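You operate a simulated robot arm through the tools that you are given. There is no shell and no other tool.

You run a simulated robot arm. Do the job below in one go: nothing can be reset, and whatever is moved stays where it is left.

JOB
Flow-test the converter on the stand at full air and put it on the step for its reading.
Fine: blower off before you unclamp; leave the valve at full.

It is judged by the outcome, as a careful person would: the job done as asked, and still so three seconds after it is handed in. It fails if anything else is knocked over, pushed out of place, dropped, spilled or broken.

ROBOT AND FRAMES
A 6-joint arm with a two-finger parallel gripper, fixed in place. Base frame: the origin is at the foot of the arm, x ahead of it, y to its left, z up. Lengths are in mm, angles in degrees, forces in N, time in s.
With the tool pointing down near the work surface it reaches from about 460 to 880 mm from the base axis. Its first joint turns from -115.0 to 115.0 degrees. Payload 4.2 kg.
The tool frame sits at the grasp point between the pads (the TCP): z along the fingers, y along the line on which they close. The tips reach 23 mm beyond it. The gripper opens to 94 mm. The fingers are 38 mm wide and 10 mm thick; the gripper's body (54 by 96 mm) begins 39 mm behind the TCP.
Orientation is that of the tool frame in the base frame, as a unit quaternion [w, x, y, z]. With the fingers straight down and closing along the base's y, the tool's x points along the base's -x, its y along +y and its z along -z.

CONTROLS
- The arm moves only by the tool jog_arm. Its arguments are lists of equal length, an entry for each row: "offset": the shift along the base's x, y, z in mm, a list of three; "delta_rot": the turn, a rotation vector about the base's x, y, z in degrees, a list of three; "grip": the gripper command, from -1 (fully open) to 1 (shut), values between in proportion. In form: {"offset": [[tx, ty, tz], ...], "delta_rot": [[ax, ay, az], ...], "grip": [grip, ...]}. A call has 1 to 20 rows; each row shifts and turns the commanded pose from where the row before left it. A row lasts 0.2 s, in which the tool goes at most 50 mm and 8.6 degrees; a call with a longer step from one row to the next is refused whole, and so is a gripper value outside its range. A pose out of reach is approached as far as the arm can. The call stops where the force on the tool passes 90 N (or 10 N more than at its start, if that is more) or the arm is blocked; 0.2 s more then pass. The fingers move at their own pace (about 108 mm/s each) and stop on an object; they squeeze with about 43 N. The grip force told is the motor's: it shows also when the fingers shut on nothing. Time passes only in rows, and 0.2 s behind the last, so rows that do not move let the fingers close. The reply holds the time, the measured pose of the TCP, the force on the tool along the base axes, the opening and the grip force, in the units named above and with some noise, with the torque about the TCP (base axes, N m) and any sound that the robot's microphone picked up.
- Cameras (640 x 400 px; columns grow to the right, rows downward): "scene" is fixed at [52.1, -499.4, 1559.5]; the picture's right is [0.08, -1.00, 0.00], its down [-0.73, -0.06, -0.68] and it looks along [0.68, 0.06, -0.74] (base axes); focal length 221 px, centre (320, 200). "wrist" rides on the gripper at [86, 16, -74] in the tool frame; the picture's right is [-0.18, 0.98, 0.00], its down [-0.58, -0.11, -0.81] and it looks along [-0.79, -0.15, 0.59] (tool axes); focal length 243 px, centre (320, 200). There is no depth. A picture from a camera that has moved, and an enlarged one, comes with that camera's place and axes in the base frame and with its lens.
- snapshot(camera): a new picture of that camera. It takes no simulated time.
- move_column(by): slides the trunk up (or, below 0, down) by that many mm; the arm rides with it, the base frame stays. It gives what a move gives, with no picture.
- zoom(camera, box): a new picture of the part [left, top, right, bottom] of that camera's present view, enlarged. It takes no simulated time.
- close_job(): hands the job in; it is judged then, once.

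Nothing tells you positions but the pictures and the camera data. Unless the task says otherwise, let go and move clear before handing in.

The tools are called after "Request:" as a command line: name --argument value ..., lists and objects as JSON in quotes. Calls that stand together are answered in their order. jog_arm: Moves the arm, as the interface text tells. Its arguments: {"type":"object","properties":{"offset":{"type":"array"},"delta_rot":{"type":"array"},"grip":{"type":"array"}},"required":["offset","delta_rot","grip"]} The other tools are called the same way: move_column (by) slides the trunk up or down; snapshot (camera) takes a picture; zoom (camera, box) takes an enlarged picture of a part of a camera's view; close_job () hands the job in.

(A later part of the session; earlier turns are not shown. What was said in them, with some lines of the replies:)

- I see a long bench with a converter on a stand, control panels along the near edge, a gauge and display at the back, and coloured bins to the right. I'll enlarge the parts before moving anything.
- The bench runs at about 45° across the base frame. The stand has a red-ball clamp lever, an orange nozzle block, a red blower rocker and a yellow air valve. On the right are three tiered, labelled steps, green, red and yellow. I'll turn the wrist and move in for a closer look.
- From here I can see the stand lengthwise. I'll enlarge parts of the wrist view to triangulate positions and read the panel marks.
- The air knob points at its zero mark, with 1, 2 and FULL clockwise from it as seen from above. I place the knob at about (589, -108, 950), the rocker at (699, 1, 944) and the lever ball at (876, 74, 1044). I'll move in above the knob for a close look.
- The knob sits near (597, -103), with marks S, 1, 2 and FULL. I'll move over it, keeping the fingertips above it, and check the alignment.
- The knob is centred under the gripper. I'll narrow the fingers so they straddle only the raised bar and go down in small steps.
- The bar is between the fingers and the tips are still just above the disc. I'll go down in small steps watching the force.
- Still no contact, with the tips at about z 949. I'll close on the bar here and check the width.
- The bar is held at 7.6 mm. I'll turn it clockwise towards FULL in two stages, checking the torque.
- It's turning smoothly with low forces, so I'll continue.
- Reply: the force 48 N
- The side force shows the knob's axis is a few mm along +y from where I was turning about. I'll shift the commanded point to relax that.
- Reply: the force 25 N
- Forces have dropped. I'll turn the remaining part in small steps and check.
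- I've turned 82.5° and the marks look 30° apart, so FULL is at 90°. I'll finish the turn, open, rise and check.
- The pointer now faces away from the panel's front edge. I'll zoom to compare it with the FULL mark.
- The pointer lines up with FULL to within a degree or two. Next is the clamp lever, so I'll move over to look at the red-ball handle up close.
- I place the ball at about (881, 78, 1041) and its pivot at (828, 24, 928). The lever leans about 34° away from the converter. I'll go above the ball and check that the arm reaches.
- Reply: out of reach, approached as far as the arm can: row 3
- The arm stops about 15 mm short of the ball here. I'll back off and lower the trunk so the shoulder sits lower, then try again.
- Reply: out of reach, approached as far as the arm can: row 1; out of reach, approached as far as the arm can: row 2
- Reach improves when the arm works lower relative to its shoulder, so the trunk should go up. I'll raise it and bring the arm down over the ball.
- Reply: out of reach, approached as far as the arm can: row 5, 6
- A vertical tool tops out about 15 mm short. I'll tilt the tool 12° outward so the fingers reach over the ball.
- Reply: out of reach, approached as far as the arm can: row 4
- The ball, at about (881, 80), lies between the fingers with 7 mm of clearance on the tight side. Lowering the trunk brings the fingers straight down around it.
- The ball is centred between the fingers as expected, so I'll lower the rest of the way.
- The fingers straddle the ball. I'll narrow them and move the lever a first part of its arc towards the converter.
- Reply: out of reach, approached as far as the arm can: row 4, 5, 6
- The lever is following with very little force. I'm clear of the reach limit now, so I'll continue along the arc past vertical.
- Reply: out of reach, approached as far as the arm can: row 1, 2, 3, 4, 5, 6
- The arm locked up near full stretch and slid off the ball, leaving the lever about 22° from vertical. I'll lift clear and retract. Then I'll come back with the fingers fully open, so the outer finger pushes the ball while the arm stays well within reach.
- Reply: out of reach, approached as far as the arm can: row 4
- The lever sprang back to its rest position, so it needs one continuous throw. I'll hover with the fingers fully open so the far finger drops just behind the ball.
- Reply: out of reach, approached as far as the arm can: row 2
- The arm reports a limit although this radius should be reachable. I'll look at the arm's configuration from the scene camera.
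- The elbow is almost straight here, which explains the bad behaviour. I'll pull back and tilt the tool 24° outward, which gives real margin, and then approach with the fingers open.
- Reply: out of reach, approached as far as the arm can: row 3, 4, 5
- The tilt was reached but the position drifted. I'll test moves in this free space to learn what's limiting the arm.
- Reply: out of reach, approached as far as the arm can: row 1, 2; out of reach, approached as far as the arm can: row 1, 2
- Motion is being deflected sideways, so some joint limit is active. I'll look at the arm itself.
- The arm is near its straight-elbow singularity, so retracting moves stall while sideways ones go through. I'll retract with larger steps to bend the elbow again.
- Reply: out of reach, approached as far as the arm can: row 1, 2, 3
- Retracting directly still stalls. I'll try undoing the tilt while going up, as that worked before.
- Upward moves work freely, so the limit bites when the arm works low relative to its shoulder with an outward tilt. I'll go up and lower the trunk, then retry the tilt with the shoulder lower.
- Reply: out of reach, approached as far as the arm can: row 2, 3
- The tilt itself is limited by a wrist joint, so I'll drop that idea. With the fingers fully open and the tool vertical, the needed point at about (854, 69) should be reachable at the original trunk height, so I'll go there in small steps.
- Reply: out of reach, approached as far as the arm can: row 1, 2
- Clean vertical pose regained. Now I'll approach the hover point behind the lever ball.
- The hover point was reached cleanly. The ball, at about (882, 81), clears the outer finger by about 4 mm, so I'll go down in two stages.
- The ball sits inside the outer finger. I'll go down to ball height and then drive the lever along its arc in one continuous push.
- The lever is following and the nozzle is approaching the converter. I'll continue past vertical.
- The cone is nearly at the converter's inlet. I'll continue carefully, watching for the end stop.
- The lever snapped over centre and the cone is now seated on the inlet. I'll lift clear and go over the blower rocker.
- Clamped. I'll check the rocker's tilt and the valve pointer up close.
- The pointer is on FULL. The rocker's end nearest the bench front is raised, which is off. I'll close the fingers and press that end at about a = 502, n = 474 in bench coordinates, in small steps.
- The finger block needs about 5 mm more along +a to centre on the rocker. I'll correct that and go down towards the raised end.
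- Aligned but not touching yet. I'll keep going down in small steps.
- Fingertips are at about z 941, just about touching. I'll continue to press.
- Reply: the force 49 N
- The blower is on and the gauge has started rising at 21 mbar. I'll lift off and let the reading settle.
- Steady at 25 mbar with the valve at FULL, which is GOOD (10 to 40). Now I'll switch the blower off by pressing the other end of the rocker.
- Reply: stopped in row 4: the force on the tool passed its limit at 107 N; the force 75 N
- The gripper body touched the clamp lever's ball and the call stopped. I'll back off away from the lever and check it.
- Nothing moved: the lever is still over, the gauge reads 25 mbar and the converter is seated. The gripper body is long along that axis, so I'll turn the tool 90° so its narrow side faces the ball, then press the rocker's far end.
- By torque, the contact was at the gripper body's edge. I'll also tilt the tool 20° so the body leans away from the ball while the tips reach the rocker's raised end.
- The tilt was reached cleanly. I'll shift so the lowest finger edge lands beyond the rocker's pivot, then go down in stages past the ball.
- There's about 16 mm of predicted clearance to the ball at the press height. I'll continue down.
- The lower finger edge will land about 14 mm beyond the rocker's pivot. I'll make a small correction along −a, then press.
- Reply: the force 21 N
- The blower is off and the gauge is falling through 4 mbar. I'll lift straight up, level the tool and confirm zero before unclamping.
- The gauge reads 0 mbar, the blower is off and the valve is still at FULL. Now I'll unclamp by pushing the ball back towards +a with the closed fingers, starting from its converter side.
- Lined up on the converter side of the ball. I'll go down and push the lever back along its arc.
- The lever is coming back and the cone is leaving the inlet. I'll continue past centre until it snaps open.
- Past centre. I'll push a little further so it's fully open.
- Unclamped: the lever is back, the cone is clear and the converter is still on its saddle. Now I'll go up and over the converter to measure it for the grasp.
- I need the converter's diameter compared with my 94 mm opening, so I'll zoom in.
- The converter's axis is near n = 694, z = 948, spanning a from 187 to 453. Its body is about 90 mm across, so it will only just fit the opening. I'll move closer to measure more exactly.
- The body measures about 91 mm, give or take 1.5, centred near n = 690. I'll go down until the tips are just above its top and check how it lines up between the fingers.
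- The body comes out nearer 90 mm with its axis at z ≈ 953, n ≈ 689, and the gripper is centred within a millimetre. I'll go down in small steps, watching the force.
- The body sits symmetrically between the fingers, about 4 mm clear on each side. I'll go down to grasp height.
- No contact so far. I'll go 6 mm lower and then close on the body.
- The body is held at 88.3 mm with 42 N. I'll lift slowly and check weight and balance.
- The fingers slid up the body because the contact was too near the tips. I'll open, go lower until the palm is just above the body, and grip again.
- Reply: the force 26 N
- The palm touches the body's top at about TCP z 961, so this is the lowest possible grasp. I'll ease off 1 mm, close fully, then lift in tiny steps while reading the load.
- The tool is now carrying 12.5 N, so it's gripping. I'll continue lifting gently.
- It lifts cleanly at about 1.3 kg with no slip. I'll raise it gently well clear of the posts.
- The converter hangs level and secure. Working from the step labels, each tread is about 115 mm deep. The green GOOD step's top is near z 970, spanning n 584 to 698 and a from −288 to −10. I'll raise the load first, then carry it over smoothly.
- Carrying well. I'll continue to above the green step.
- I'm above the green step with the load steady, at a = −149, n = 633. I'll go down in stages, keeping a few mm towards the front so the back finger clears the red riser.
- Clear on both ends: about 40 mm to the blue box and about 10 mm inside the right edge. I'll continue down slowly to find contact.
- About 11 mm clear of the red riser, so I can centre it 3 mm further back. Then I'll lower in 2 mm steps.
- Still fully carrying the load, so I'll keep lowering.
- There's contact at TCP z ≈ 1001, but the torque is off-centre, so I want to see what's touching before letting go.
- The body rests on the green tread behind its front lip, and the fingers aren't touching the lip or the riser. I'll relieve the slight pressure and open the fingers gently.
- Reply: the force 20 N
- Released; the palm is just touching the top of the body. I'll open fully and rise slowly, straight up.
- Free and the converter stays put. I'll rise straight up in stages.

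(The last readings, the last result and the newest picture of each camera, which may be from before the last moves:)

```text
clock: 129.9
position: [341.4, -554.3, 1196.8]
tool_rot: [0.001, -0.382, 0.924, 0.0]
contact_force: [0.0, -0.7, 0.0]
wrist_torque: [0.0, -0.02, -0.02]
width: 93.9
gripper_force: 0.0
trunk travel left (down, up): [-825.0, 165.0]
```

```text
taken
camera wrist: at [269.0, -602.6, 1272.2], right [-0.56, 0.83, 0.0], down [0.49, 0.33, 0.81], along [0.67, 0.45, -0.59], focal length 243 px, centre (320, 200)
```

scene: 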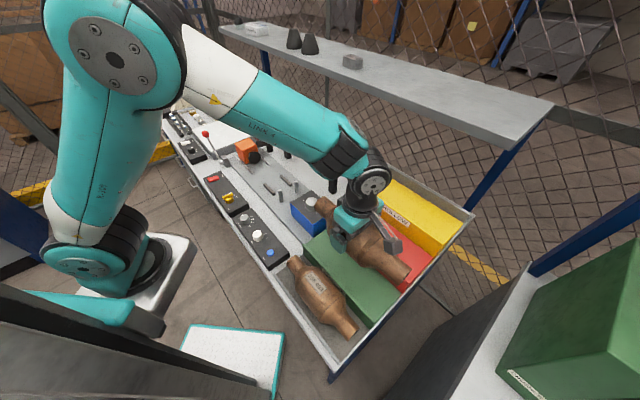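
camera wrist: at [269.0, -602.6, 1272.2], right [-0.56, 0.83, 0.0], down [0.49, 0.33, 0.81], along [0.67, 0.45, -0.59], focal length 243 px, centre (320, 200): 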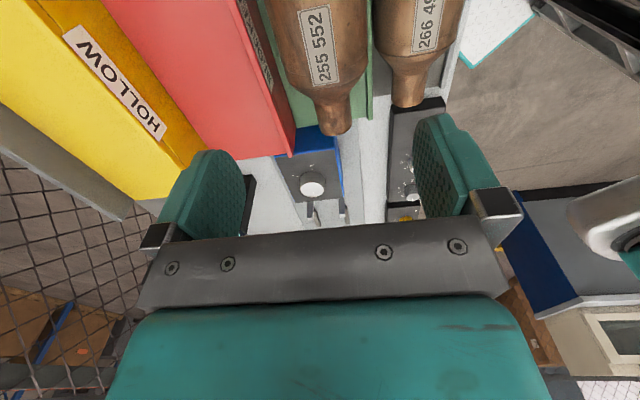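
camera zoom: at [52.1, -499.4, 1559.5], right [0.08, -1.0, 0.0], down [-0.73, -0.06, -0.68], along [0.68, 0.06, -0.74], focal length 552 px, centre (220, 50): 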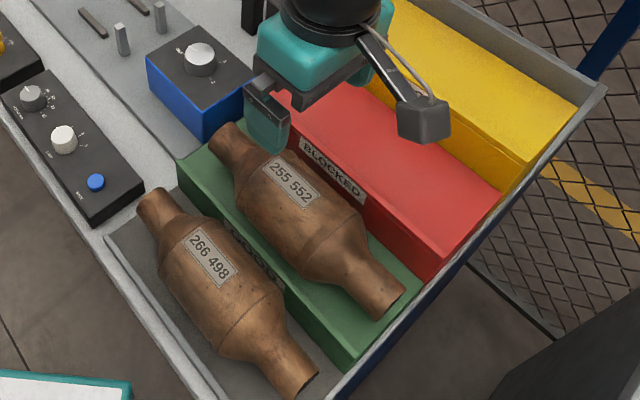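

Converter 255 552 is on the green GOOD step and the gripper is well clear. I'll back away a little, let some time pass, and check that everything stayed as it should.

Request:
jog_arm --offset '[[0, 10, 20], [0, 20, 20], [0, 20, 0], [0, 0, 0], [0, 0, 0], [0, 0, 0], [0, 0, 0], [0, 0, 0], [0, 0, 0], [0, 0, 0], [0, 0, 0], [0, 0, 0], [0, 0, 0], [0, 0, 0]]' --delta_rot '[[0, 0, 0], [0, 0, 0], [0, 0, 0], [0, 0, 0], [0, 0, 0], [0, 0, 0], [0, 0, 0], [0, 0, 0], [0, 0, 0], [0, 0, 0], [0, 0, 0], [0, 0, 0], [0, 0, 0], [0, 0, 0]]' --grip '[-1, -1, -1, -1, -1, -1, -1, -1, -1, -1, -1, -1, -1, -1]'

Request:
zoom --camera "scene" --box '[280, 180, 440, 340]'

Request:
zoom --camera "scene" --box '[190, 90, 310, 210]'

Request:
snapshot --camera "scene"

```text
clock: 132.9
position: [341.9, -505.6, 1236.7]
tool_rot: [0.0, -0.382, 0.924, 0.0]
contact_force: [-0.2, 0.4, 0.0]
wrist_torque: [-0.01, 0.02, -0.01]
width: 94.2
gripper_force: 0.1
trunk travel left (down, up): [-825.0, 165.0]
```

```text
2.50 times, centred on (360, 260) of scene
camera zoom: at [52.1, -499.4, 1559.5], right [0.08, -1.0, 0.0], down [-0.73, -0.06, -0.68], along [0.68, 0.06, -0.74], focal length 552 px, centre (220, 50)
```

zoom: 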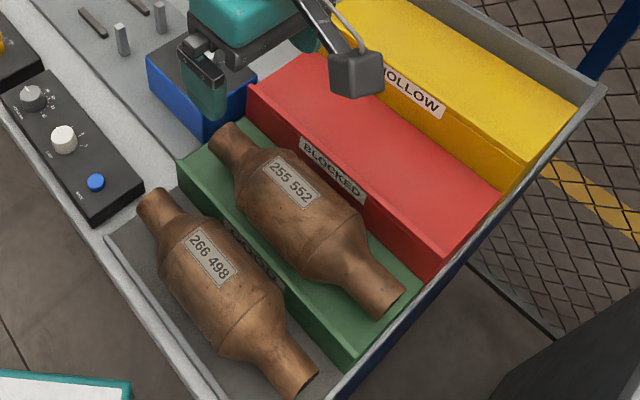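

```text
3.33 times, centred on (250, 150) of scene
camera zoom: at [52.1, -499.4, 1559.5], right [0.08, -1.0, 0.0], down [-0.73, -0.06, -0.68], along [0.68, 0.06, -0.74], focal length 735 px, centre (553, 367)
```

zoom: 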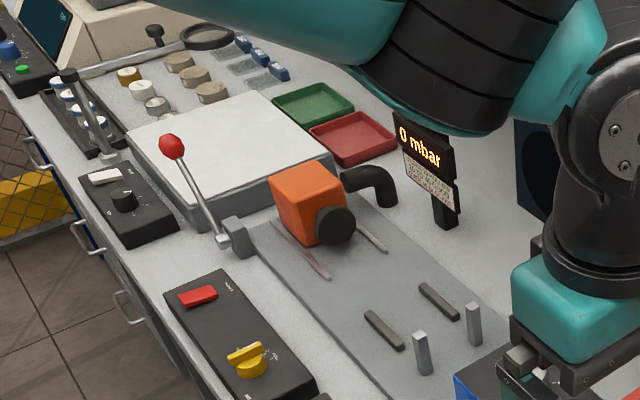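

```text
taken
```

scene: 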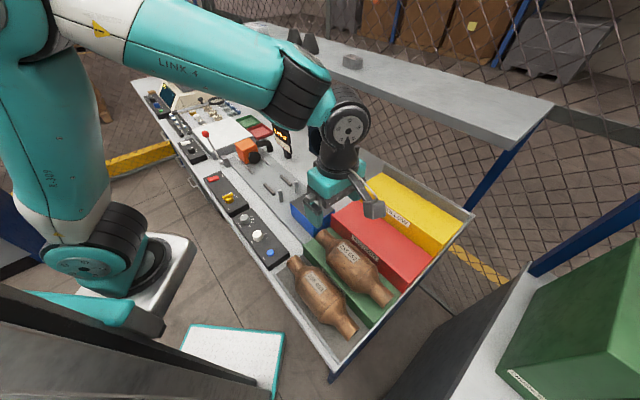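

The converter sits still on the GOOD step. The blower is off at 0 mbar, the clamp is open, the valve is at FULL, and everything else is in place with the gripper clear. I'm handing the job in.

Request:
close_job

```text
The job is handed in.
```

I flow-tested converter 255 552 at full air; it read a steady **25 mbar**, which is GOOD (10 to 40). It is now on the green GOOD step, and it stayed still there for about three seconds before I handed the job in.

- **Shutdown order:** the blower went off first and the gauge fell to 0 mbar before I unclamped.
- **Valve:** left at FULL.
- **Clamp:** left open.

There were three hitches along the way:

- **Lever:** on the first try the arm ran out of reach partway and the clamp lever sprang back. I re-approached and threw it in one push.
- **Contact:** going in to switch the blower off, the gripper body hit the lever's ball with about 107 N and the move stopped. The clamp stayed shut and the reading held at 25 mbar.
- **Grip:** the first grip on the converter slipped as I lifted, while it was still resting on the stand. I took a lower grip and it carried level from there.

I saw nothing else on the bench moved, and the gripper is clear of everything.
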